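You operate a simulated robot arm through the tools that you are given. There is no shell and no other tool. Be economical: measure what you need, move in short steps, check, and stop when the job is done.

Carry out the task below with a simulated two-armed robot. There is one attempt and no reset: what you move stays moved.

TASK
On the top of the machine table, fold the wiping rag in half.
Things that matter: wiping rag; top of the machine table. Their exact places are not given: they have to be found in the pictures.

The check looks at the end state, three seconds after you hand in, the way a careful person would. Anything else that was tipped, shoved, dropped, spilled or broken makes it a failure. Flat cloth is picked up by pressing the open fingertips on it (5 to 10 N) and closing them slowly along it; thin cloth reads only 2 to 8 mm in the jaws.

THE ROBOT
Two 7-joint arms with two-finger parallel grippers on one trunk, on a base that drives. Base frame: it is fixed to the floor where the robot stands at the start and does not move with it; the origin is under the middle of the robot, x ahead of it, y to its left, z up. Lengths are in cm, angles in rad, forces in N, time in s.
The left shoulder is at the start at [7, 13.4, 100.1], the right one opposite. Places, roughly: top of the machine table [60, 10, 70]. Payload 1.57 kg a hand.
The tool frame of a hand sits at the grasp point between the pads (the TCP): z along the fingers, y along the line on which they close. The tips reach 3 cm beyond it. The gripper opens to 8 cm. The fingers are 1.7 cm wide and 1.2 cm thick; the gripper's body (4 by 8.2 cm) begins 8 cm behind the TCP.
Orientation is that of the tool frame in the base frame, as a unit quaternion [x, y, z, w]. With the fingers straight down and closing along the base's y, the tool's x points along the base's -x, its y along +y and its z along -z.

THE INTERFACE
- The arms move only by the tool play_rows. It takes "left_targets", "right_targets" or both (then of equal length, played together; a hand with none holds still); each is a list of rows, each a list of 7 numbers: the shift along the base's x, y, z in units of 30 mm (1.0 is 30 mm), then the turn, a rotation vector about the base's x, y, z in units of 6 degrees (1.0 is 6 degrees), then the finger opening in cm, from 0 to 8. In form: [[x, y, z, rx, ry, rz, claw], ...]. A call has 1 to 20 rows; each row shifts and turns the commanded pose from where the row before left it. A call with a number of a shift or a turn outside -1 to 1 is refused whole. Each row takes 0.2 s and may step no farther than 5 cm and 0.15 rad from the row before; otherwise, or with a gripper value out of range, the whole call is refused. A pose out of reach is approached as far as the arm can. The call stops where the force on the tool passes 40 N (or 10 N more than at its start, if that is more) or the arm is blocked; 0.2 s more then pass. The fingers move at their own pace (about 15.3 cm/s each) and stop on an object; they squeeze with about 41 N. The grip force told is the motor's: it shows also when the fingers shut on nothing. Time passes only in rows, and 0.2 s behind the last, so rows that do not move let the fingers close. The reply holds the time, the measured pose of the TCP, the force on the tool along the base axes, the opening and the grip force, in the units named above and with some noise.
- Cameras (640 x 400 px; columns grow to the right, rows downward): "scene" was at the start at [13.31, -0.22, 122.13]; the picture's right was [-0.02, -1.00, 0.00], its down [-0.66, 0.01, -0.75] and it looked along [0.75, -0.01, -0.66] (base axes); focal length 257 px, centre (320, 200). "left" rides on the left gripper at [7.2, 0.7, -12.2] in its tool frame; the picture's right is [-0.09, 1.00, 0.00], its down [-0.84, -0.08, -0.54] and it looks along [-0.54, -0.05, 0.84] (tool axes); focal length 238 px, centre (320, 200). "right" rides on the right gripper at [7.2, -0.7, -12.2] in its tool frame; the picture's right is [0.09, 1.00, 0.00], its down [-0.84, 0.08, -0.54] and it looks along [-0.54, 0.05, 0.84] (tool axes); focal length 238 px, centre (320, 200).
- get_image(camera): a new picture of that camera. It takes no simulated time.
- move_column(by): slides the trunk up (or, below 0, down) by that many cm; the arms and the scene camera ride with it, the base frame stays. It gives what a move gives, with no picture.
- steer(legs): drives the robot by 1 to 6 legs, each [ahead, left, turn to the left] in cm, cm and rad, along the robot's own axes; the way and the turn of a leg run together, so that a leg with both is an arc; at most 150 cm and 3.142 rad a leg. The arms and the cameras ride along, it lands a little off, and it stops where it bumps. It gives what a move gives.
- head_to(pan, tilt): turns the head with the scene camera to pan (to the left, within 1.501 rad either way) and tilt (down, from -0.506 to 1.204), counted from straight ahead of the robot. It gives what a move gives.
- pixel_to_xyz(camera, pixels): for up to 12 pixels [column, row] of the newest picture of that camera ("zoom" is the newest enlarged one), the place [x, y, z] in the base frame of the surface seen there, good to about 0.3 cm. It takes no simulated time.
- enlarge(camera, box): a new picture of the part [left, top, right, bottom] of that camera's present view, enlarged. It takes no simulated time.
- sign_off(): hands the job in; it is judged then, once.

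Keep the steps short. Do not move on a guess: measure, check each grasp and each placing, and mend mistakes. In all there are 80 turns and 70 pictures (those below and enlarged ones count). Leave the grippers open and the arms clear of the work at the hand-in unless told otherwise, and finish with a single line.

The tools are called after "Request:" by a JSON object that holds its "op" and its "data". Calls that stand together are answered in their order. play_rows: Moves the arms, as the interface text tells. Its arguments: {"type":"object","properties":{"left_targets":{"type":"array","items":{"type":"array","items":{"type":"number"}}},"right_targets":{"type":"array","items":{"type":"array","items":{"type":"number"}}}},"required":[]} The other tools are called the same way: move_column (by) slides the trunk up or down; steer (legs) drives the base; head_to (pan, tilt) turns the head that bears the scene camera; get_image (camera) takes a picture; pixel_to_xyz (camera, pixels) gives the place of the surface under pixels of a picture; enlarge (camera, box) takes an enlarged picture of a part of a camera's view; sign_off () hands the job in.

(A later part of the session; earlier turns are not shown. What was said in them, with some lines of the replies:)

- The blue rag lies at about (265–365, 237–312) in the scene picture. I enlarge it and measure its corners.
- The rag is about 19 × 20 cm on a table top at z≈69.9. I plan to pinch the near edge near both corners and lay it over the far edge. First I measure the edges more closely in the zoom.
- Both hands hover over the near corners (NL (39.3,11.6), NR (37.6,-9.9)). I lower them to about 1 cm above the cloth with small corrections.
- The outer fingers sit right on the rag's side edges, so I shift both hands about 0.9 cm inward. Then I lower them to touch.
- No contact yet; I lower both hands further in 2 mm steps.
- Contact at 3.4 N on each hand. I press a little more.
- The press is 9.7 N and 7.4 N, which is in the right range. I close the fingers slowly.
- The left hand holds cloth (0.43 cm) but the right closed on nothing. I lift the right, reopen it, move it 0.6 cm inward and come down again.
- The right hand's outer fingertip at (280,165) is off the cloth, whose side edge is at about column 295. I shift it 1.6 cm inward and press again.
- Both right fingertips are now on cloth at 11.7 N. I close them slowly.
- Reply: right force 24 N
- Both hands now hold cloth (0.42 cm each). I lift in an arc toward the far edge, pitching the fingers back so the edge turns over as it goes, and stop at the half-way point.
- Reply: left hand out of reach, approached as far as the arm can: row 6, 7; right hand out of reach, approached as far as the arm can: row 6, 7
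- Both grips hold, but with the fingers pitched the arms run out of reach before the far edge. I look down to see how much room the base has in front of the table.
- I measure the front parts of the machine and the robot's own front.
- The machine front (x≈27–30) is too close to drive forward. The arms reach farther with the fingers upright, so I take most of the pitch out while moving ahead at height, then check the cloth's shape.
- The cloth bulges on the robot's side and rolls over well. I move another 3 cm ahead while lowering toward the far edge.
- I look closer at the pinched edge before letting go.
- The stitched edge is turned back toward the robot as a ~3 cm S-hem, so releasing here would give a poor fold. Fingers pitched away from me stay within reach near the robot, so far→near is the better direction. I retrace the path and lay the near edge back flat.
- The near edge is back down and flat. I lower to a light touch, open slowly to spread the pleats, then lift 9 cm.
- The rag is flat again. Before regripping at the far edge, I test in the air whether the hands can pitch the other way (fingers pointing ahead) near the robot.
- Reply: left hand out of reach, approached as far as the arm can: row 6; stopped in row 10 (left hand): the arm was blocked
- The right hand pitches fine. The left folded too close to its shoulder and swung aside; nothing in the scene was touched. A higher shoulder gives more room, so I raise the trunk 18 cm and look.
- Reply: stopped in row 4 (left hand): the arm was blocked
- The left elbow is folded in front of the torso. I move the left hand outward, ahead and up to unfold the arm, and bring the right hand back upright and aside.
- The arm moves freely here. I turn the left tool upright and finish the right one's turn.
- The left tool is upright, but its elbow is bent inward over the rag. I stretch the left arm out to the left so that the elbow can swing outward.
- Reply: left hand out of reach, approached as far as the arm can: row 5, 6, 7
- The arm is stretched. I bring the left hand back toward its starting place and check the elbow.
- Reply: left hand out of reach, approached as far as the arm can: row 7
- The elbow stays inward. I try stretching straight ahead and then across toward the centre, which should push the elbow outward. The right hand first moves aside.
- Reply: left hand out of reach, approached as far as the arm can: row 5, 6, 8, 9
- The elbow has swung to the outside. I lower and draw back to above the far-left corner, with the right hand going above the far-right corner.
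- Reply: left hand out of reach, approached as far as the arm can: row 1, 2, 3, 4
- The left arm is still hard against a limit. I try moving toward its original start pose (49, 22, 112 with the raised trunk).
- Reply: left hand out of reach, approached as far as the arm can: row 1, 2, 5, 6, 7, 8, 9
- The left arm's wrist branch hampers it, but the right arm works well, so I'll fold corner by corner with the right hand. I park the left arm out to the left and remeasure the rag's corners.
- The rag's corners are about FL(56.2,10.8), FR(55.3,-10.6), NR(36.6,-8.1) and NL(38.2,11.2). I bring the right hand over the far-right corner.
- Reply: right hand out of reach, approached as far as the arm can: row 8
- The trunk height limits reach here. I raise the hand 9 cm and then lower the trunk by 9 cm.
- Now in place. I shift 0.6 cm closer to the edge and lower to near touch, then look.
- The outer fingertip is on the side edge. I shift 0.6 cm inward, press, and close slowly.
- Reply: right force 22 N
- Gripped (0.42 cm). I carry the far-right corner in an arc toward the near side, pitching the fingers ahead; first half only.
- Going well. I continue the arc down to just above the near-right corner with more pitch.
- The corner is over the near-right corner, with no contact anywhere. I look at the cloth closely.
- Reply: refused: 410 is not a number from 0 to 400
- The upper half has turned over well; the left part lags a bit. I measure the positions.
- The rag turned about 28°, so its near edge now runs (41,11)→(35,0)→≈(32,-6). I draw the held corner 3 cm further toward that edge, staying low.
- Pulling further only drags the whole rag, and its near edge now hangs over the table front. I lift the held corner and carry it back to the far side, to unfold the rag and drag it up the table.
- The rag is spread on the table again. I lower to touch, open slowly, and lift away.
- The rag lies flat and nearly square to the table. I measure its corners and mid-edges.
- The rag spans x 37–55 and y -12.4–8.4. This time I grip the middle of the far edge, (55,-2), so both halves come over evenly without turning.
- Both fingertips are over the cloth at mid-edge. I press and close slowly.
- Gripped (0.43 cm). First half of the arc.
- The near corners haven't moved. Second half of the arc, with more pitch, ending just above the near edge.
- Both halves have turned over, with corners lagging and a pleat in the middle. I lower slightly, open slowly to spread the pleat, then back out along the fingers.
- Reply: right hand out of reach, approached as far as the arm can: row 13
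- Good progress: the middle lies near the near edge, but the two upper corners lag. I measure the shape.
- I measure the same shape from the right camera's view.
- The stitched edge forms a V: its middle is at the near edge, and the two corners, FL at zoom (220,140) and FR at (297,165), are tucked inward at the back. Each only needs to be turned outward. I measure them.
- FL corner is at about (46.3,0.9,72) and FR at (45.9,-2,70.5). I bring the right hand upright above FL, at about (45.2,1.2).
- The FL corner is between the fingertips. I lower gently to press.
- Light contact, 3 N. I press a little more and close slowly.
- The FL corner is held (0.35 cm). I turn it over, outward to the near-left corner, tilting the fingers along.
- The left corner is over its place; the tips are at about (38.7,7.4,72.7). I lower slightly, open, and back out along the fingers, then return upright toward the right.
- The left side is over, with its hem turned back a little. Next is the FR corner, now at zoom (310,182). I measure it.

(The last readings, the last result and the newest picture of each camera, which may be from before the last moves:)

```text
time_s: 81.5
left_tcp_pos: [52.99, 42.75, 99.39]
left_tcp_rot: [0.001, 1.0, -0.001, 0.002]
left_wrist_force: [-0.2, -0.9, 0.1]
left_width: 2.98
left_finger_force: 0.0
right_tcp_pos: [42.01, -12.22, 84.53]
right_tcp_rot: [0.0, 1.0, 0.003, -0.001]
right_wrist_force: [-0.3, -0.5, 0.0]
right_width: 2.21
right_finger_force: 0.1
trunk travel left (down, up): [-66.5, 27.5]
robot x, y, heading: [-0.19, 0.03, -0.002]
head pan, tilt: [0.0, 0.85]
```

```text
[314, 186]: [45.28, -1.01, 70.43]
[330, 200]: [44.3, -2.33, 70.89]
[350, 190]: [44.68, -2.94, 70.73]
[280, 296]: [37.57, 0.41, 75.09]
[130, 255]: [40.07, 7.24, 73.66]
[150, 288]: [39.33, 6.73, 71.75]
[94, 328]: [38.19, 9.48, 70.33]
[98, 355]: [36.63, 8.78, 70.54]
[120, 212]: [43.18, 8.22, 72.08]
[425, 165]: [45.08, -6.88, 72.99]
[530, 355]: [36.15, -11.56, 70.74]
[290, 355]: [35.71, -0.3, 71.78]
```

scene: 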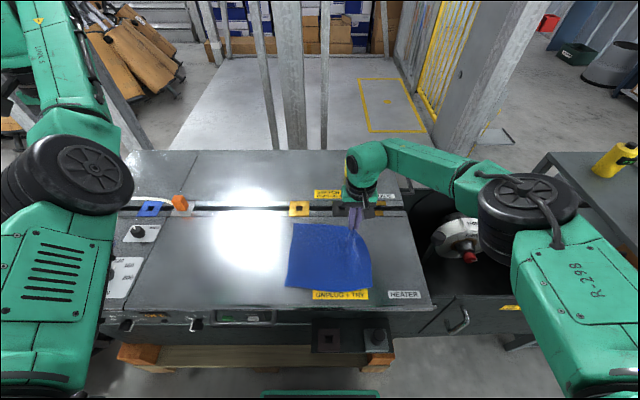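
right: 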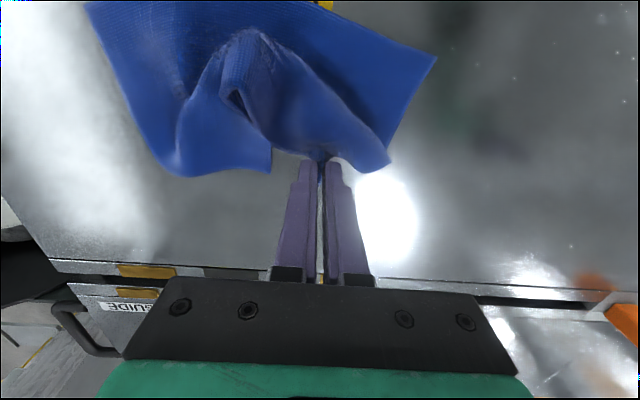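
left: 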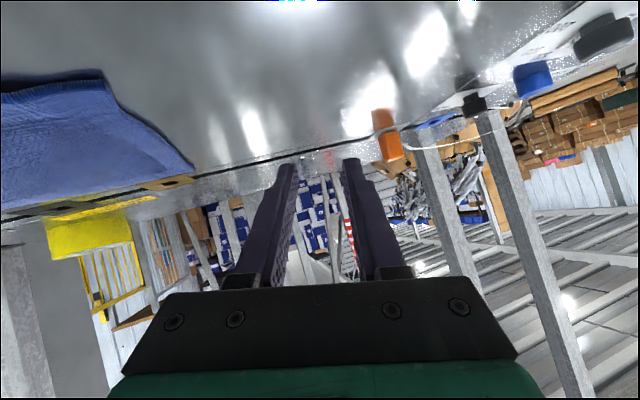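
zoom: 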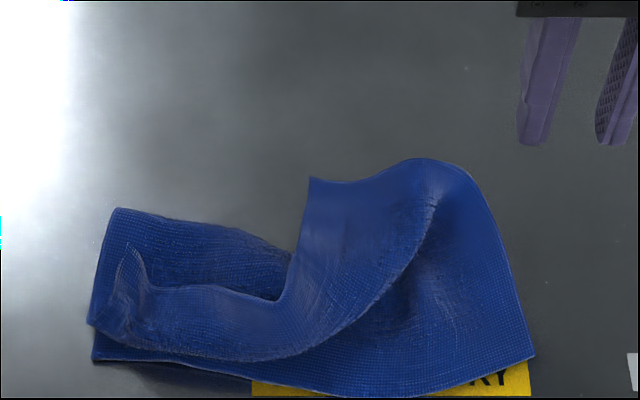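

FR corner is at (45.5,-1.2,70.4). I bring the hand over (44.3,-3.1), just above the cloth.

Request:
{"op": "play_rows", "data": {"right_targets": [[0.15, 0.6, -0.2, 0, 0, 0, 2.2], [0.15, 0.6, -0.4, 0, 0, 0, 2.2], [0.15, 0.6, -0.6, 0, 0, 0, 2.2], [0.15, 0.6, -0.7, 0, 0, 0, 2.2], [0.17, 0.63, -0.75, 0, 0, 0, 2.2], [0, 0, -0.7, 0, 0, 0, 2.2]]}}

Request:
{"op": "get_image", "data": {"camera": "right"}}

```text
time_s: 82.9
left_tcp_pos: [53.05, 42.79, 99.41]
left_tcp_rot: [0.002, 1.0, 0.0, 0.001]
left_wrist_force: [0.4, -0.3, -0.2]
left_width: 3.01
left_finger_force: 0.0
right_tcp_pos: [44.3, -2.92, 74.4]
right_tcp_rot: [0.0, 1.0, 0.002, 0.0]
right_wrist_force: [-0.5, -0.4, -0.6]
right_width: 2.18
right_finger_force: 0.1
trunk travel left (down, up): [-66.5, 27.5]
robot x, y, heading: [0.26, -0.1, -0.001]
head pan, tilt: [0.0, 0.85]
```

```text
12 pictures are left
```

right: 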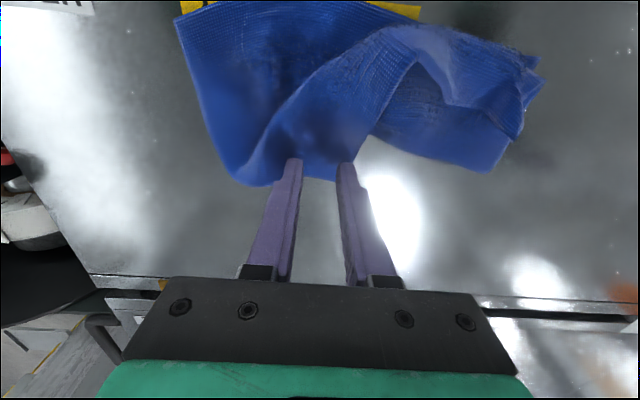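

The fingertips straddle the cloth next to the FR corner. I press, close slowly, and lift a little.

Request:
{"op": "play_rows", "data": {"right_targets": [[0, -0.08, -0.2, 0, 0, 0, 2.2], [0, 0, -0.17, 0, 0, 0, 2.2], [0, 0, -0.07, 0, 0, 0, 2.2], [0, 0, -0.02, 0, 0, 0, 1.9], [0, 0, 0, 0, 0, 0, 1.6], [0, 0, 0, 0, 0, 0, 1.3], [0, 0, 0, 0, 0, 0, 1.0], [0, 0, 0, 0, 0, 0, 0.7], [0, 0, 0, 0, 0, 0, 0.4], [0, 0, 0, 0, 0, 0, 0.1], [0, 0, 0, 0, 0, 0, 0], [0, 0, 0, 0, 0, 0, 0], [0, 0, 0.4, 0, 0, 0, 0]]}}

```text
time_s: 85.7
left_tcp_pos: [53.05, 42.76, 99.28]
left_tcp_rot: [0.002, 1.0, -0.001, 0.001]
left_wrist_force: [-0.3, 0.2, 0.2]
left_width: 3.01
left_finger_force: 0.0
right_tcp_pos: [44.28, -3.21, 74.08]
right_tcp_rot: [0.0, 1.0, 0.001, -0.003]
right_wrist_force: [0.8, -0.1, 0.8]
right_width: 0.04
right_finger_force: 21.6
trunk travel left (down, up): [-66.5, 27.5]
robot x, y, heading: [-0.28, 0.3, -0.001]
head pan, tilt: [0.0, 0.85]
```

That closed on nothing. I reopen and press while reading the force.

Request:
{"op": "play_rows", "data": {"right_targets": [[0, 0, 0.3, 0, 0, 0, 2.6], [0, -0.1, 0, 0, 0, 0, 2.6], [0, 0, -0.3, 0, 0, 0, 2.6], [0, 0, -0.2, 0, 0, 0, 2.6], [0, 0, -0.1, 0, 0, 0, 2.6]]}}

Request:
{"op": "enlarge", "data": {"camera": "right", "box": [220, 60, 476, 220]}}

```text
time_s: 86.9
left_tcp_pos: [52.73, 42.82, 99.34]
left_tcp_rot: [0.002, 1.0, -0.001, 0.002]
left_wrist_force: [-0.1, 0.2, 0.5]
left_width: 3.02
left_finger_force: 0.1
right_tcp_pos: [44.2, -3.61, 73.51]
right_tcp_rot: [0.001, 1.0, 0.002, 0.002]
right_wrist_force: [-0.7, -0.1, 9.3]
right_width: 2.62
right_finger_force: 0.2
trunk travel left (down, up): [-66.5, 27.5]
robot x, y, heading: [-0.07, -0.08, -0.003]
head pan, tilt: [0.0, 0.85]
```

```text
2.50 times, centred on (348, 140) of right
```

zoom: 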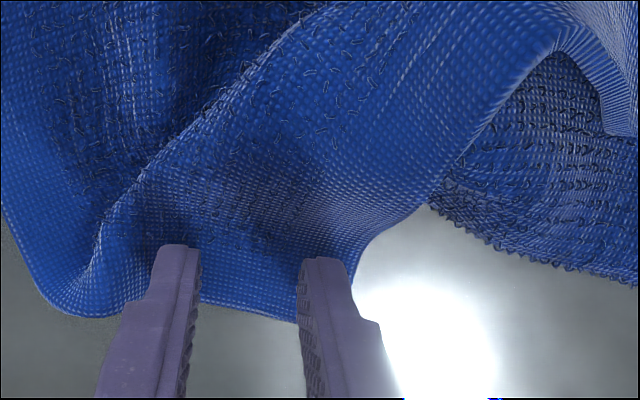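

The force is 9.3 N with both tips on the cloth. I close slowly with a touch more press.

Request:
{"op": "play_rows", "data": {"right_targets": [[0, 0, -0.02, 0, 0, 0, 2.3], [0, 0, 0, 0, 0, 0, 2.0], [0, 0, 0, 0, 0, 0, 1.7], [0, 0, 0, 0, 0, 0, 1.4], [0, 0, 0, 0, 0, 0, 1.1], [0, 0, 0, 0, 0, 0, 0.8], [0, 0, 0, 0, 0, 0, 0.5], [0, 0, 0, 0, 0, 0, 0.2], [0, 0, 0, 0, 0, 0, 0], [0, 0, 0, 0, 0, 0, 0]]}}

```text
time_s: 89.1
left_tcp_pos: [52.88, 42.82, 99.41]
left_tcp_rot: [0.002, 1.0, -0.001, 0.003]
left_wrist_force: [-0.3, 0.0, -0.5]
left_width: 2.98
left_finger_force: 0.0
right_tcp_pos: [44.2, -3.58, 73.54]
right_tcp_rot: [-0.001, 1.0, 0.002, 0.001]
right_wrist_force: [1.0, -3.6, 19.7]
right_width: 0.01
right_finger_force: 21.1
trunk travel left (down, up): [-66.5, 27.5]
robot x, y, heading: [-0.34, -0.41, -0.004]
head pan, tilt: [0.0, 0.85]
```

Missed again. I lift slightly and look before retrying.

Request:
{"op": "play_rows", "data": {"right_targets": [[0, 0, 0.4, 0, 0, 0, 0.2], [0, 0, 0.1, 0, 0, 0, 3]]}}

Request:
{"op": "enlarge", "data": {"camera": "right", "box": [220, 60, 476, 220]}}

```text
time_s: 89.7
left_tcp_pos: [52.9, 42.81, 99.42]
left_tcp_rot: [0.002, 1.0, -0.001, 0.002]
left_wrist_force: [0.5, 0.5, 0.0]
left_width: 3.03
left_finger_force: 0.1
right_tcp_pos: [44.16, -3.52, 74.85]
right_tcp_rot: [0.0, 1.0, 0.002, -0.002]
right_wrist_force: [-0.4, 0.1, -0.3]
right_width: 2.98
right_finger_force: 0.0
trunk travel left (down, up): [-66.5, 27.5]
robot x, y, heading: [-0.03, -0.27, -0.001]
head pan, tilt: [0.0, 0.85]
```

```text
2.50 times, centred on (348, 140) of right
```

zoom: 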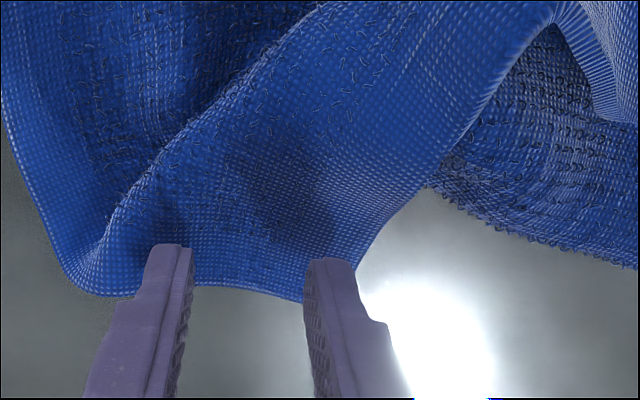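

The FR corner sits right at the inner fingertip. I move 0.9 cm toward the flat part of the flap and press somewhat harder.

Request:
{"op": "play_rows", "data": {"right_targets": [[-0.3, -0.05, 0, 0, 0, 0, 2.4], [0, 0, -0.25, 0, 0, 0, 2.4], [0, 0, -0.2, 0, 0, 0, 2.4], [0, 0, -0.08, 0, 0, 0, 2.4]]}}

```text
time_s: 90.7
left_tcp_pos: [52.76, 42.78, 99.46]
left_tcp_rot: [0.002, 1.0, -0.001, 0.003]
left_wrist_force: [-0.5, -0.1, -0.4]
left_width: 3.02
left_finger_force: 0.0
right_tcp_pos: [43.19, -3.57, 73.56]
right_tcp_rot: [0.001, 1.0, 0.002, 0.003]
right_wrist_force: [0.8, -2.5, 24.5]
right_width: 2.47
right_finger_force: 0.2
trunk travel left (down, up): [-66.5, 27.5]
robot x, y, heading: [0.06, -0.36, 0.001]
head pan, tilt: [0.0, 0.85]
```

24.5 N is too much, since there are two layers here. I ease up 1 mm, then close slowly.

Request:
{"op": "play_rows", "data": {"right_targets": [[0, 0, 0.04, 0, 0, 0, 2.4], [0, 0, 0, 0, 0, 0, 2.1], [0, 0, 0, 0, 0, 0, 1.8], [0, 0, 0, 0, 0, 0, 1.5], [0, 0, 0, 0, 0, 0, 1.2], [0, 0, 0, 0, 0, 0, 0.9], [0, 0, 0, 0, 0, 0, 0.6], [0, 0, 0, 0, 0, 0, 0.3], [0, 0, 0, 0, 0, 0, 0], [0, 0, 0, 0, 0, 0, 0]]}}

```text
time_s: 92.9
left_tcp_pos: [52.65, 42.9, 99.54]
left_tcp_rot: [0.002, 1.0, -0.001, 0.003]
left_wrist_force: [0.3, 0.4, -0.2]
left_width: 3.03
left_finger_force: 0.0
right_tcp_pos: [43.04, -3.63, 73.64]
right_tcp_rot: [0.0, 1.0, 0.002, 0.001]
right_wrist_force: [2.3, -2.9, 27.4]
right_width: 0.0
right_finger_force: 21.7
trunk travel left (down, up): [-66.5, 27.5]
robot x, y, heading: [0.52, -0.28, -0.001]
head pan, tilt: [0.0, 0.85]
```

Missed again; one finger seems to ride up on the bulge. I use a narrower opening on the flat part right by the corner.

Request:
{"op": "play_rows", "data": {"right_targets": [[0, 0, 0.45, 0, 0, 0, 0.3], [0.3, 0.15, 0, 0, 0, 0, 1.6], [0.2, 0.15, 0, 0, 0, 0, 1.6], [0, 0, -0.25, 0, 0, 0, 1.6], [0, 0, -0.1, 0, 0, 0, 1.6]]}}

Request:
{"op": "enlarge", "data": {"camera": "right", "box": [220, 60, 476, 220]}}

```text
time_s: 94.1
left_tcp_pos: [53.0, 42.77, 99.32]
left_tcp_rot: [0.002, 1.0, -0.001, 0.002]
left_wrist_force: [0.0, 0.2, -0.5]
left_width: 2.98
left_finger_force: 0.1
right_tcp_pos: [44.81, -2.75, 73.68]
right_tcp_rot: [0.0, 1.0, 0.001, 0.0]
right_wrist_force: [-0.1, -0.1, 0.1]
right_width: 1.59
right_finger_force: 0.1
trunk travel left (down, up): [-66.5, 27.5]
robot x, y, heading: [0.16, 0.06, -0.002]
head pan, tilt: [0.0, 0.85]
```

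```text
2.50 times, centred on (348, 140) of right
```

zoom: 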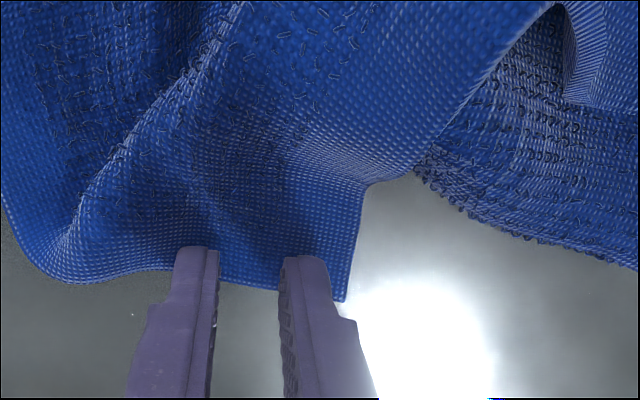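

Both tips are now over the flat flap by the corner. I press about 4 mm and close slowly.

Request:
{"op": "play_rows", "data": {"right_targets": [[0, 0, -0.1, 0, 0, 0, 1.6], [0, 0, -0.07, 0, 0, 0, 1.6], [0, 0, 0, 0, 0, 0, 1.4], [0, 0, 0, 0, 0, 0, 1.2], [0, 0, 0, 0, 0, 0, 1.0], [0, 0, 0, 0, 0, 0, 0.8], [0, 0, 0, 0, 0, 0, 0.6], [0, 0, 0, 0, 0, 0, 0.4], [0, 0, 0, 0, 0, 0, 0.2], [0, 0, 0, 0, 0, 0, 0], [0, 0, 0, 0, 0, 0, 0]]}}

```text
time_s: 96.5
left_tcp_pos: [52.8, 42.83, 99.48]
left_tcp_rot: [0.001, 1.0, -0.001, 0.003]
left_wrist_force: [0.3, 0.8, 0.0]
left_width: 2.99
left_finger_force: 0.0
right_tcp_pos: [44.7, -2.75, 73.41]
right_tcp_rot: [0.001, 1.0, 0.002, 0.001]
right_wrist_force: [0.5, 1.8, 14.8]
right_width: 0.0
right_finger_force: 21.4
trunk travel left (down, up): [-66.5, 27.5]
robot x, y, heading: [-0.3, 0.05, 0.007]
head pan, tilt: [0.0, 0.85]
```

Closing across the flap just slides the free corner. I turn the hand 45° so the fingers close along the corner's diagonal, with a wider opening and a slight tilt to even the two heights, and look.

Request:
{"op": "play_rows", "data": {"right_targets": [[0, 0, 0.45, 0, 0, 0, 0.2], [0, 0, 0.1, 0, 0, -1, 2.8], [-0.1, 0, 0, 0, 0, -1, 2.8], [-0.1, -0.04, 0, 0, 0, -1, 2.8], [-0.1, -0.04, 0, 0, 0, -1, 2.8], [0, 0, 0, 0, 0, -1, 2.8], [0, 0, 0, 0, 0, -1, 2.8], [0, 0, 0, 0, 0, -1, 2.8], [0, 0, 0, 0, 0, -0.5, 2.8], [0, 0, 0, -0.6, 0.6, 0, 2.8], [0, 0, -0.2, 0, 0, 0, 2.8]]}}

Request:
{"op": "get_image", "data": {"camera": "right"}}

```text
time_s: 98.9
left_tcp_pos: [52.85, 42.79, 99.4]
left_tcp_rot: [0.002, 1.0, -0.001, 0.002]
left_wrist_force: [0.1, 0.3, 0.0]
left_width: 3.0
left_finger_force: 0.1
right_tcp_pos: [43.93, -2.99, 74.23]
right_tcp_rot: [0.383, 0.923, -0.04, -0.016]
right_wrist_force: [0.0, 0.4, 0.3]
right_width: 2.81
right_finger_force: 0.1
trunk travel left (down, up): [-66.5, 27.5]
robot x, y, heading: [-0.11, -0.24, 0.005]
head pan, tilt: [0.0, 0.85]
```

```text
8 pictures are left
```

right: 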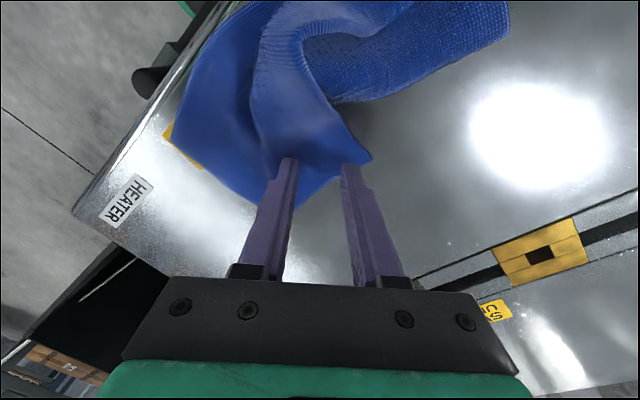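

The fingers line up on the corner's diagonal. I press and read the force.

Request:
{"op": "play_rows", "data": {"right_targets": [[0, 0, -0.2, 0, 0, 0, 2.8], [0, 0, -0.13, 0, 0, 0, 2.8]]}}

```text
time_s: 99.5
left_tcp_pos: [52.87, 42.76, 99.49]
left_tcp_rot: [0.002, 1.0, -0.001, 0.003]
left_wrist_force: [-0.5, -1.1, -0.4]
left_width: 2.99
left_finger_force: 0.0
right_tcp_pos: [43.99, -2.96, 73.52]
right_tcp_rot: [0.383, 0.923, -0.036, -0.015]
right_wrist_force: [1.4, -1.2, 16.5]
right_width: 2.87
right_finger_force: 0.6
trunk travel left (down, up): [-66.5, 27.5]
robot x, y, heading: [0.13, -0.09, 0.001]
head pan, tilt: [0.0, 0.85]
```

The force is 16 N over both tips. I ease a hair and close slowly.

Request:
{"op": "play_rows", "data": {"right_targets": [[0, 0, 0.02, 0, 0, 0, 2.5], [0, 0, 0, 0, 0, 0, 2.2], [0, 0, 0, 0, 0, 0, 1.9], [0, 0, 0, 0, 0, 0, 1.6], [0, 0, 0, 0, 0, 0, 1.3], [0, 0, 0, 0, 0, 0, 1.0], [0, 0, 0, 0, 0, 0, 0.7], [0, 0, 0, 0, 0, 0, 0.4], [0, 0, 0, 0, 0, 0, 0.1], [0, 0, 0, 0, 0, 0, 0], [0, 0, 0, 0, 0, 0, 0]]}}

```text
time_s: 101.9
left_tcp_pos: [52.63, 42.7, 99.56]
left_tcp_rot: [0.002, 1.0, 0.0, 0.003]
left_wrist_force: [-0.1, 0.6, 0.2]
left_width: 2.99
left_finger_force: 0.0
right_tcp_pos: [43.73, -2.95, 73.41]
right_tcp_rot: [0.384, 0.923, -0.038, -0.016]
right_wrist_force: [-3.1, -2.6, 25.9]
right_width: 0.39
right_finger_force: 24.8
trunk travel left (down, up): [-66.5, 27.5]
robot x, y, heading: [-0.18, -0.02, 0.0]
head pan, tilt: [0.0, 0.85]
```

Gripped (0.39 cm). I turn the right corner over, outward to the near-right corner, tilting the fingers along.

Request:
{"op": "play_rows", "data": {"right_targets": [[-0.1, -0.1, 0.5, 0.75, -0.55, 0, 0], [-0.25, -0.35, 0.5, 0.75, -0.55, 0, 0], [-0.28, -0.39, 0.35, 0.75, -0.55, 0, 0], [-0.28, -0.39, 0.15, 0.75, -0.55, 0, 0], [-0.28, -0.39, 0, 0.75, -0.55, 0, 0], [-0.28, -0.39, -0.2, 0.75, -0.55, 0, 0], [-0.28, -0.39, -0.3, 0.75, -0.55, 0, 0], [-0.28, -0.39, -0.4, 0.75, -0.55, 0, 0], [-0.28, -0.39, -0.3, 0.75, -0.55, 0, 0]]}}

Request:
{"op": "enlarge", "data": {"camera": "scene", "box": [262, 220, 390, 300]}}

```text
time_s: 103.9
left_tcp_pos: [52.96, 42.75, 99.41]
left_tcp_rot: [0.001, 1.0, -0.001, 0.001]
left_wrist_force: [0.3, 0.0, 0.7]
left_width: 2.99
left_finger_force: 0.1
right_tcp_pos: [37.0, -12.52, 74.19]
right_tcp_rot: [0.352, 0.852, 0.378, 0.086]
right_wrist_force: [0.0, 0.6, -0.6]
right_width: 0.32
right_finger_force: 24.8
trunk travel left (down, up): [-66.5, 27.5]
robot x, y, heading: [-0.05, -0.47, -0.009]
head pan, tilt: [0.0, 0.85]
```

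```text
5.00 times, centred on (326, 260) of scene
```

zoom: 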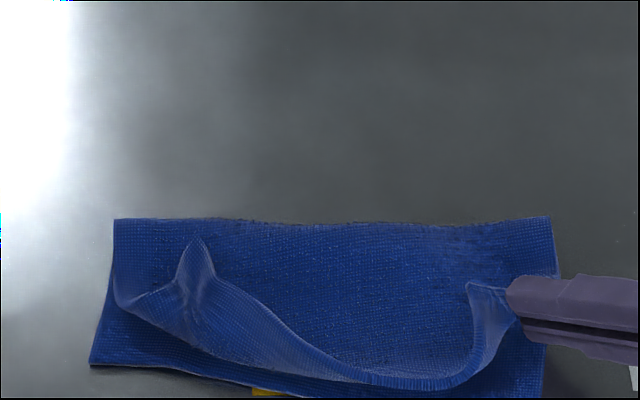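

Very good: it is now a clean half fold, with only the hem along the near edge standing up. I release the right corner and back out along the fingers.

Request:
{"op": "play_rows", "data": {"right_targets": [[0, 0, -0.12, 0, 0, 0, 0], [0, 0, 0, 0, 0, 0, 0.7], [0, 0, 0, 0, 0, 0, 1.3], [0, 0, 0, 0, 0, 0, 1.9], [0, 0, 0, 0, 0, 0, 2.4], [-0.2, -0.29, 0.35, 0, 0, 0, 2.4], [-0.3, -0.4, 0.5, 0, 0, 0, 2.4], [-0.3, -0.4, 0.6, 0, 0, 0, 2.4], [0, -0.3, 0.8, -0.75, 0.55, 0, 2.4], [0, -0.3, 0.6, -0.75, 0.55, 0, 2.4], [0, 0, 0.3, -0.75, 0.55, 0, 2.4], [0, 0, 0, -0.75, 0.55, 0, 2.4], [0, 0, 0, -0.75, 0.55, 0, 2.4], [0, 0, 0, -0.75, 0.55, 0, 2.4]]}}

Request:
{"op": "enlarge", "data": {"camera": "scene", "box": [262, 220, 390, 300]}}

Request:
{"op": "pixel_to_xyz", "data": {"camera": "zoom", "pixels": [[195, 250], [120, 295], [97, 360], [180, 340], [350, 372], [430, 380], [480, 340], [480, 290], [535, 390], [545, 225], [120, 225], [330, 228]]}}

```text
time_s: 106.9
left_tcp_pos: [53.06, 42.98, 99.23]
left_tcp_rot: [0.002, 1.0, -0.001, 0.0]
left_wrist_force: [0.0, -0.7, -0.3]
left_width: 3.0
left_finger_force: 0.0
right_tcp_pos: [34.7, -17.57, 83.19]
right_tcp_rot: [0.381, 0.919, 0.101, 0.019]
right_wrist_force: [-0.2, 0.3, -0.1]
right_width: 2.37
right_finger_force: 0.1
trunk travel left (down, up): [-66.5, 27.5]
robot x, y, heading: [-0.28, -0.05, -0.001]
head pan, tilt: [0.0, 0.85]
```

```text
5.00 times, centred on (326, 260) of scene
```

zoom: 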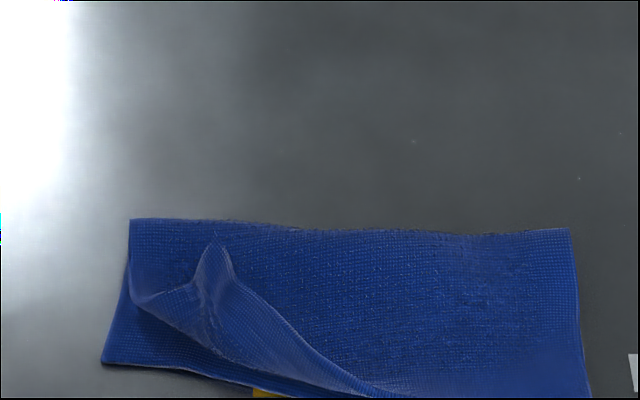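

```text
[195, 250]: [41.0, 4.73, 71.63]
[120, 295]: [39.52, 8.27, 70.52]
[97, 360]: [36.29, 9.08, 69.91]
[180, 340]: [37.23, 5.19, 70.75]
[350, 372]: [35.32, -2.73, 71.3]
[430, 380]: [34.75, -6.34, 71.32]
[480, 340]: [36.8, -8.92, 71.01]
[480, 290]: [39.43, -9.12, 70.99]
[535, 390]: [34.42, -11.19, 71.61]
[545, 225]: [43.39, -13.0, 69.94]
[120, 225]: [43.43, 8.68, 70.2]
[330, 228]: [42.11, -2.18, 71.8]
```

Excellent: the right side sprang flat. Only the left corner's hem is still turned back, with its peak at about (41,4.5). I bring the right hand upright behind it, at (43.3,5.5), to push the hem over toward the near edge.

Request:
{"op": "play_rows", "data": {"right_targets": [[0.1, 0.3, 0.2, -0.8, 0.5, 0, 2], [0.28, 0.7, 0, -0.8, 0.5, 0, 2], [0.28, 0.75, 0, 0, 0, 1, 2], [0.28, 0.75, 0, 0, 0, 1, 2], [0.28, 0.75, 0, 0, 0, 1, 2], [0.28, 0.75, 0, 0, 0, 1, 2], [0.28, 0.75, 0, 0, 0, 1, 2], [0.28, 0.75, 0, 0, 0, 1, 2], [0.28, 0.75, 0, 0, 0, 1, 2], [0.28, 0.75, -0.2, 0, 0, 0.5, 2], [0.25, 0.7, -0.5, 0, 0, 0, 2], [0, 0, -0.7, 0, 0, 0, 2], [0, 0, -0.7, 0, 0, 0, 2], [0, 0, -0.5, 0, 0, 0, 2]]}}

Request:
{"op": "get_image", "data": {"camera": "right"}}

```text
time_s: 109.9
left_tcp_pos: [53.04, 42.85, 99.53]
left_tcp_rot: [0.002, 1.0, -0.001, 0.001]
left_wrist_force: [0.2, -0.1, -0.6]
left_width: 2.98
left_finger_force: 0.1
right_tcp_pos: [43.24, 5.55, 76.13]
right_tcp_rot: [0.0, 1.0, 0.005, -0.001]
right_wrist_force: [-0.1, 1.1, 0.6]
right_width: 1.97
right_finger_force: 0.1
trunk travel left (down, up): [-66.5, 27.5]
robot x, y, heading: [-0.08, -0.26, -0.003]
head pan, tilt: [0.0, 0.85]
```

```text
5 pictures are left
```

right: 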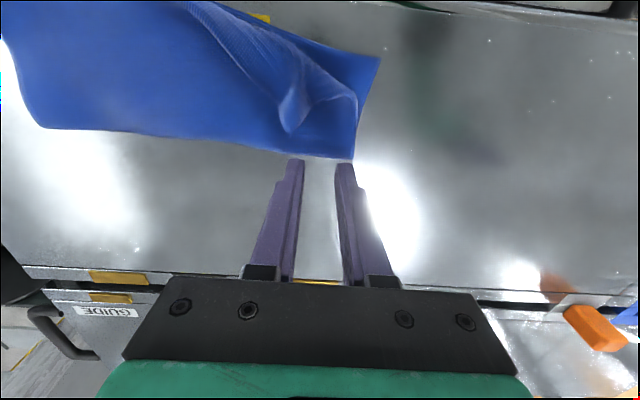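

The fingers line up with the hem's peak and corner. I lower the tips to about 71.6 and sweep 6.5 cm toward the near edge, then lift.

Request:
{"op": "play_rows", "data": {"right_targets": [[0, 0, -0.3, 0, 0, 0, 2], [0, 0, -0.22, 0, 0, 0, 2], [-0.2, 0, 0, 0, 0, 0, 2], [-0.2, 0, 0, 0, 0, 0, 2], [-0.25, 0, -0.02, 0, 0, 0, 2], [-0.25, 0, -0.02, 0, 0, 0, 2], [-0.25, 0, 0, 0, 0, 0, 2], [-0.3, 0, 0, 0, 0, 0, 2], [-0.3, 0, 0, 0, 0, 0, 2], [-0.3, 0, 0, 0, 0, 0, 2], [-0.2, 0, 0.6, 0, 0, 0, 2], [0, 0, 0.9, 0, 0, 0, 2], [0.5, 0, 0.9, 0, 0, 0, 2]]}}

Request:
{"op": "get_image", "data": {"camera": "right"}}

```text
time_s: 112.7
left_tcp_pos: [53.01, 42.79, 99.25]
left_tcp_rot: [0.001, 1.0, -0.001, 0.0]
left_wrist_force: [0.5, -0.8, -0.1]
left_width: 3.03
left_finger_force: 0.1
right_tcp_pos: [37.86, 5.52, 81.67]
right_tcp_rot: [-0.001, 1.0, 0.005, -0.001]
right_wrist_force: [-0.1, -0.3, 0.6]
right_width: 1.99
right_finger_force: 0.0
trunk travel left (down, up): [-66.5, 27.5]
robot x, y, heading: [-0.05, -0.11, -0.004]
head pan, tilt: [0.0, 0.85]
```

```text
4 pictures are left
```

right: 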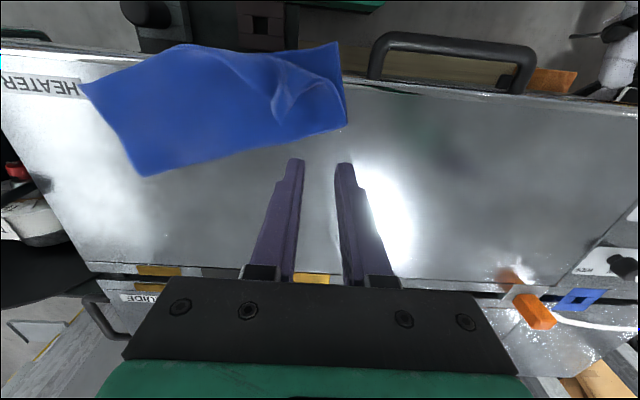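

The sweep dragged the rag's left end toward the table front instead of turning the hem. I measure it in this picture.

Request:
{"op": "pixel_to_xyz", "data": {"camera": "right", "pixels": [[276, 120], [283, 105], [300, 92], [340, 90], [337, 48], [336, 75], [345, 122], [145, 172], [185, 48], [90, 85], [290, 110], [320, 115]]}}

Request:
{"op": "enlarge", "data": {"camera": "right", "box": [200, 20, 392, 140]}}

```text
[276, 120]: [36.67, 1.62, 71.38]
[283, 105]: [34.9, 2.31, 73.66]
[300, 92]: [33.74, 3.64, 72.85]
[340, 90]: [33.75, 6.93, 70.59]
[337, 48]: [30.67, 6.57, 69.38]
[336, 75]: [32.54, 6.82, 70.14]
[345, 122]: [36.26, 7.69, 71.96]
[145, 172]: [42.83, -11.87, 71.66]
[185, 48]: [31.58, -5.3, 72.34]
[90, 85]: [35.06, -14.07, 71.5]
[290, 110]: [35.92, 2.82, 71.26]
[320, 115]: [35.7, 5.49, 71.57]
```

```text
3.33 times, centred on (296, 80) of right
```

zoom: 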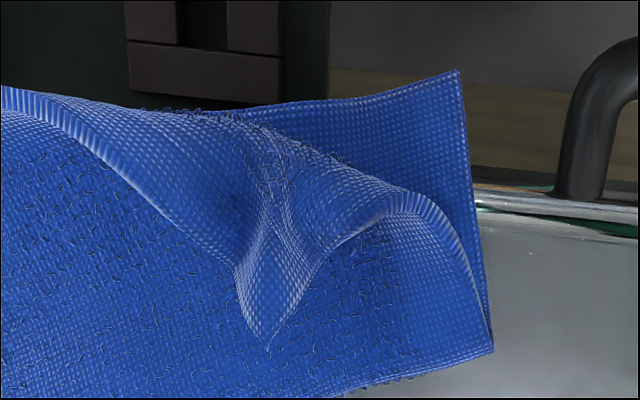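

The left end overhangs, and the tip at (36.7,1.8) is the FL corner folded inward. First I pull the rag back up the table by pinching just inside its fold edge at about (36,4.4) and drawing it 7.5 cm ahead.

Request:
{"op": "play_rows", "data": {"right_targets": [[-0.2, -0.12, -0.9, 0, 0, 0, 2.6], [-0.2, -0.12, -0.9, 0, 0, 0, 2.6], [-0.22, -0.13, -0.7, 0, 0, 0, 2.6], [0, 0, -0.24, 0, 0, 0, 2.6], [0, 0, -0.02, 0, 0, 0, 2.3], [0, 0, 0, 0, 0, 0, 2.0], [0, 0, 0, 0, 0, 0, 1.6], [0, 0, 0, 0, 0, 0, 1.2], [0, 0, 0, 0, 0, 0, 0.8], [0, 0, 0, 0, 0, 0, 0.4], [0, 0, 0, 0, 0, 0, 0], [0, 0, 0, 0, 0, 0, 0], [0.1, 0, 0.15, 0, 0, 0, 0], [0.4, 0.04, 0, 0, 0, 0, 0], [0.4, 0.04, 0, 0, 0, 0, 0], [0.4, 0.04, 0, 0, 0, 0, 0], [0.4, 0.04, 0, 0, 0, 0, 0], [0.4, 0.04, 0, 0, 0, 0, 0], [0.4, 0.04, 0, 0, 0, 0, 0]]}}

Request:
{"op": "get_image", "data": {"camera": "right"}}

Request:
{"op": "pixel_to_xyz", "data": {"camera": "right", "pixels": [[320, 140], [300, 120], [340, 120], [360, 100], [300, 80], [330, 60], [260, 120], [260, 80], [380, 120], [220, 100]]}}

```text
time_s: 116.7
left_tcp_pos: [52.88, 42.79, 99.3]
left_tcp_rot: [0.001, 1.0, 0.0, 0.002]
left_wrist_force: [-0.3, -0.4, -0.5]
left_width: 3.0
left_finger_force: 0.1
right_tcp_pos: [43.63, 5.17, 73.76]
right_tcp_rot: [-0.001, 1.0, 0.005, 0.0]
right_wrist_force: [-0.5, -0.1, 2.7]
right_width: 0.41
right_finger_force: 25.1
trunk travel left (down, up): [-66.5, 27.5]
robot x, y, heading: [0.12, 0.08, 0.005]
head pan, tilt: [0.0, 0.85]
```

```text
2 pictures are left
```

right: 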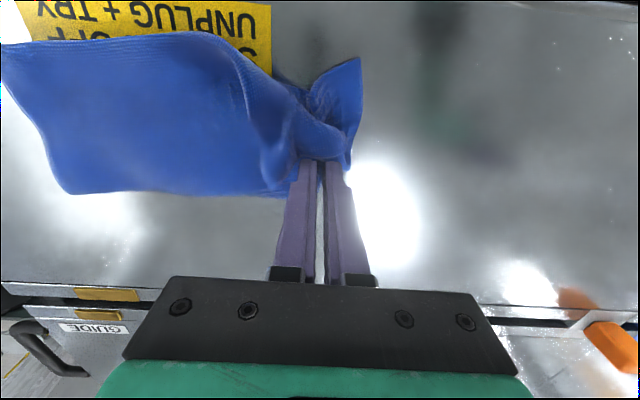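

```text
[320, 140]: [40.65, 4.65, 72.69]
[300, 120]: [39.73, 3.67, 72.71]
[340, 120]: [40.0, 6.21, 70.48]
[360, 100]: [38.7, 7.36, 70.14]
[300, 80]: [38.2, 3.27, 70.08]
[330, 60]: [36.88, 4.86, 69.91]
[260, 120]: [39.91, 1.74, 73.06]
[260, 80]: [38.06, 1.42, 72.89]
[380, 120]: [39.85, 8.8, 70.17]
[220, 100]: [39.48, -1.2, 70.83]
```

The rag is back on the table. I open slowly to spread the pinch, lift, and look for the FL corner.

Request:
{"op": "play_rows", "data": {"right_targets": [[0, 0, -0.08, 0, 0, 0, 0.3], [0, 0, 0, 0, 0, 0, 0.8], [0, 0, 0, 0, 0, 0, 1.3], [0, 0, 0, 0, 0, 0, 1.8], [0, 0, 0, 0, 0, 0, 2.4], [0, 0, 0, 0, 0, 0, 2.8], [0, 0, 0.5, 0, 0, 0, 2.8], [0.2, 0, 0.8, 0, 0, 0, 2.8], [0.2, 0, 0.7, 0, 0, 0, 2.8]]}}

Request:
{"op": "enlarge", "data": {"camera": "right", "box": [140, 20, 460, 220]}}

Request:
{"op": "pixel_to_xyz", "data": {"camera": "zoom", "pixels": [[200, 100], [240, 100], [280, 100], [320, 100], [200, 160], [240, 160], [280, 160], [320, 160], [240, 210], [280, 210], [320, 210], [360, 160]]}}

```text
time_s: 118.7
left_tcp_pos: [52.94, 42.78, 99.3]
left_tcp_rot: [0.002, 1.0, -0.001, 0.002]
left_wrist_force: [1.0, 0.3, -0.6]
left_width: 3.01
left_finger_force: 0.0
right_tcp_pos: [44.79, 5.09, 79.37]
right_tcp_rot: [-0.001, 1.0, 0.005, 0.0]
right_wrist_force: [0.6, -0.1, -0.3]
right_width: 2.81
right_finger_force: 0.1
trunk travel left (down, up): [-66.5, 27.5]
robot x, y, heading: [0.14, -0.06, -0.002]
head pan, tilt: [0.0, 0.85]
```

```text
2.00 times, centred on (300, 120) of right
```

zoom: 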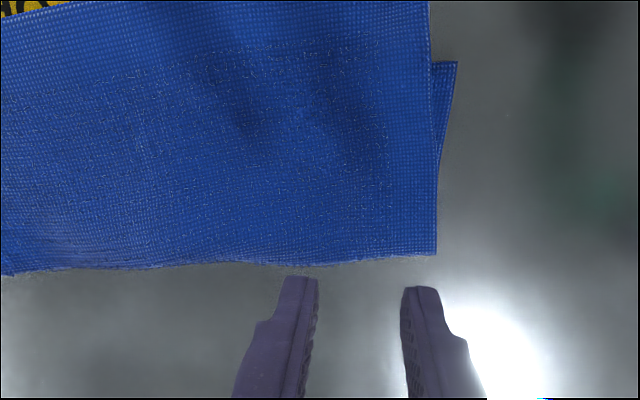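

```text
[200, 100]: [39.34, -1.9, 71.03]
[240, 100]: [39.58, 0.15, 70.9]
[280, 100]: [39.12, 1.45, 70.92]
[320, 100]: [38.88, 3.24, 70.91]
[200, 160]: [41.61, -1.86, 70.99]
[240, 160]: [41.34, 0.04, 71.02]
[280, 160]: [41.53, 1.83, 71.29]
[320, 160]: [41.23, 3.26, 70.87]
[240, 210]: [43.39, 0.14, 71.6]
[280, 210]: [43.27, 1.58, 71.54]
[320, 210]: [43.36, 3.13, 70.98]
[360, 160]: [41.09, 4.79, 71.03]
```

The rag sprang fully flat: a clean half fold. I move the right arm up and out to the right, open both grippers, and take the last picture.

Request:
{"op": "play_rows", "data": {"right_targets": [[0, 0, 0.9, 0, 0, 0, 6], [0, 0, 0.9, 0, 0, 0, 7.5], [0, -0.8, 0.9, 0, 0, 0, 7.5], [0, -0.9, 0.8, 0, 0, 0, 7.5], [0, -0.9, 0.5, 0, 0, 0, 7.5], [0, -0.9, 0, 0, 0, 0, 7.5], [0, -0.9, 0, 0, 0, 0, 7.5], [0, -0.9, 0, 0, 0, 0, 7.5], [0, -0.9, 0, 0, 0, 0, 7.5], [0, -0.9, 0, 0, 0, 0, 7.5], [0, -0.9, 0, 0, 0, 0, 7.5], [0, -0.9, 0, 0, 0, 0, 7.5], [0, 0, 0, 0, 0, 0, 7.5]], "left_targets": [[0, 0, 0, 0, 0, 0, 6], [0, 0, 0, 0, 0, 0, 7.5], [0, 0, 0, 0, 0, 0, 7.5], [0, 0, 0, 0, 0, 0, 7.5], [0, 0, 0, 0, 0, 0, 7.5], [0, 0, 0, 0, 0, 0, 7.5], [0, 0, 0, 0, 0, 0, 7.5], [0, 0, 0, 0, 0, 0, 7.5], [0, 0, 0, 0, 0, 0, 7.5], [0, 0, 0, 0, 0, 0, 7.5], [0, 0, 0, 0, 0, 0, 7.5], [0, 0, 0, 0, 0, 0, 7.5], [0, 0, 0, 0, 0, 0, 7.5]]}}

Request:
{"op": "enlarge", "data": {"camera": "scene", "box": [220, 190, 412, 310]}}

Request:
{"op": "pixel_to_xyz", "data": {"camera": "zoom", "pixels": [[320, 300], [250, 330], [320, 350], [400, 340], [320, 370], [250, 370], [400, 370], [250, 280], [400, 280]]}}

```text
time_s: 121.5
left_tcp_pos: [52.96, 42.84, 99.33]
left_tcp_rot: [0.003, 1.0, -0.001, 0.001]
left_wrist_force: [-0.4, 0.6, -0.7]
left_width: 7.53
left_finger_force: 0.0
right_tcp_pos: [44.74, -21.61, 91.47]
right_tcp_rot: [-0.001, 1.0, 0.005, -0.001]
right_wrist_force: [0.2, -0.6, 0.5]
right_width: 7.51
right_finger_force: 0.1
trunk travel left (down, up): [-66.5, 27.5]
robot x, y, heading: [-0.09, -0.07, 0.003]
head pan, tilt: [0.0, 0.85]
```

```text
3.33 times, centred on (316, 250) of scene
```

zoom: 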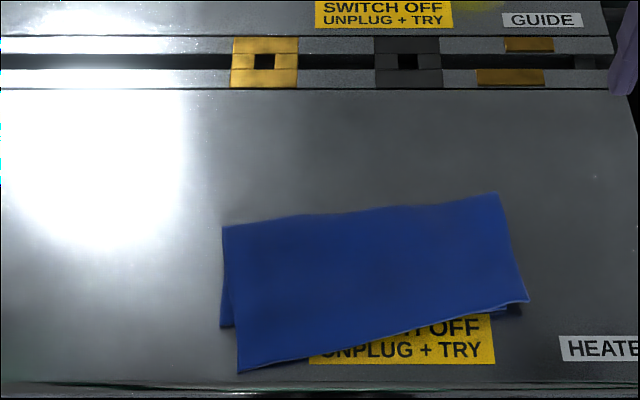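

```text
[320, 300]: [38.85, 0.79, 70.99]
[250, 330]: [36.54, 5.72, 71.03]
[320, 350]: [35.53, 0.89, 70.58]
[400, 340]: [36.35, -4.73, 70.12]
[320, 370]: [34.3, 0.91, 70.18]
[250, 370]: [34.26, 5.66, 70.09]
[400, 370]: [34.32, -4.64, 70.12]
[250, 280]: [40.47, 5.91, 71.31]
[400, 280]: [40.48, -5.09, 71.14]
```

The last picture shows the rag folded once across its middle, flat and wholly on the table top. The front-left corner of the top layer overhangs the layer below by about 2–3 cm. Nothing else on the table appears moved, and the arms are clear with the grippers open, so I hand in.

Request:
{"op": "sign_off", "data": {}}

```text
The job is handed in.
```

The wiping rag is folded in half and lies flat on top of the machine table, with the layers about 2–3 cm out of line at the front-left corner.
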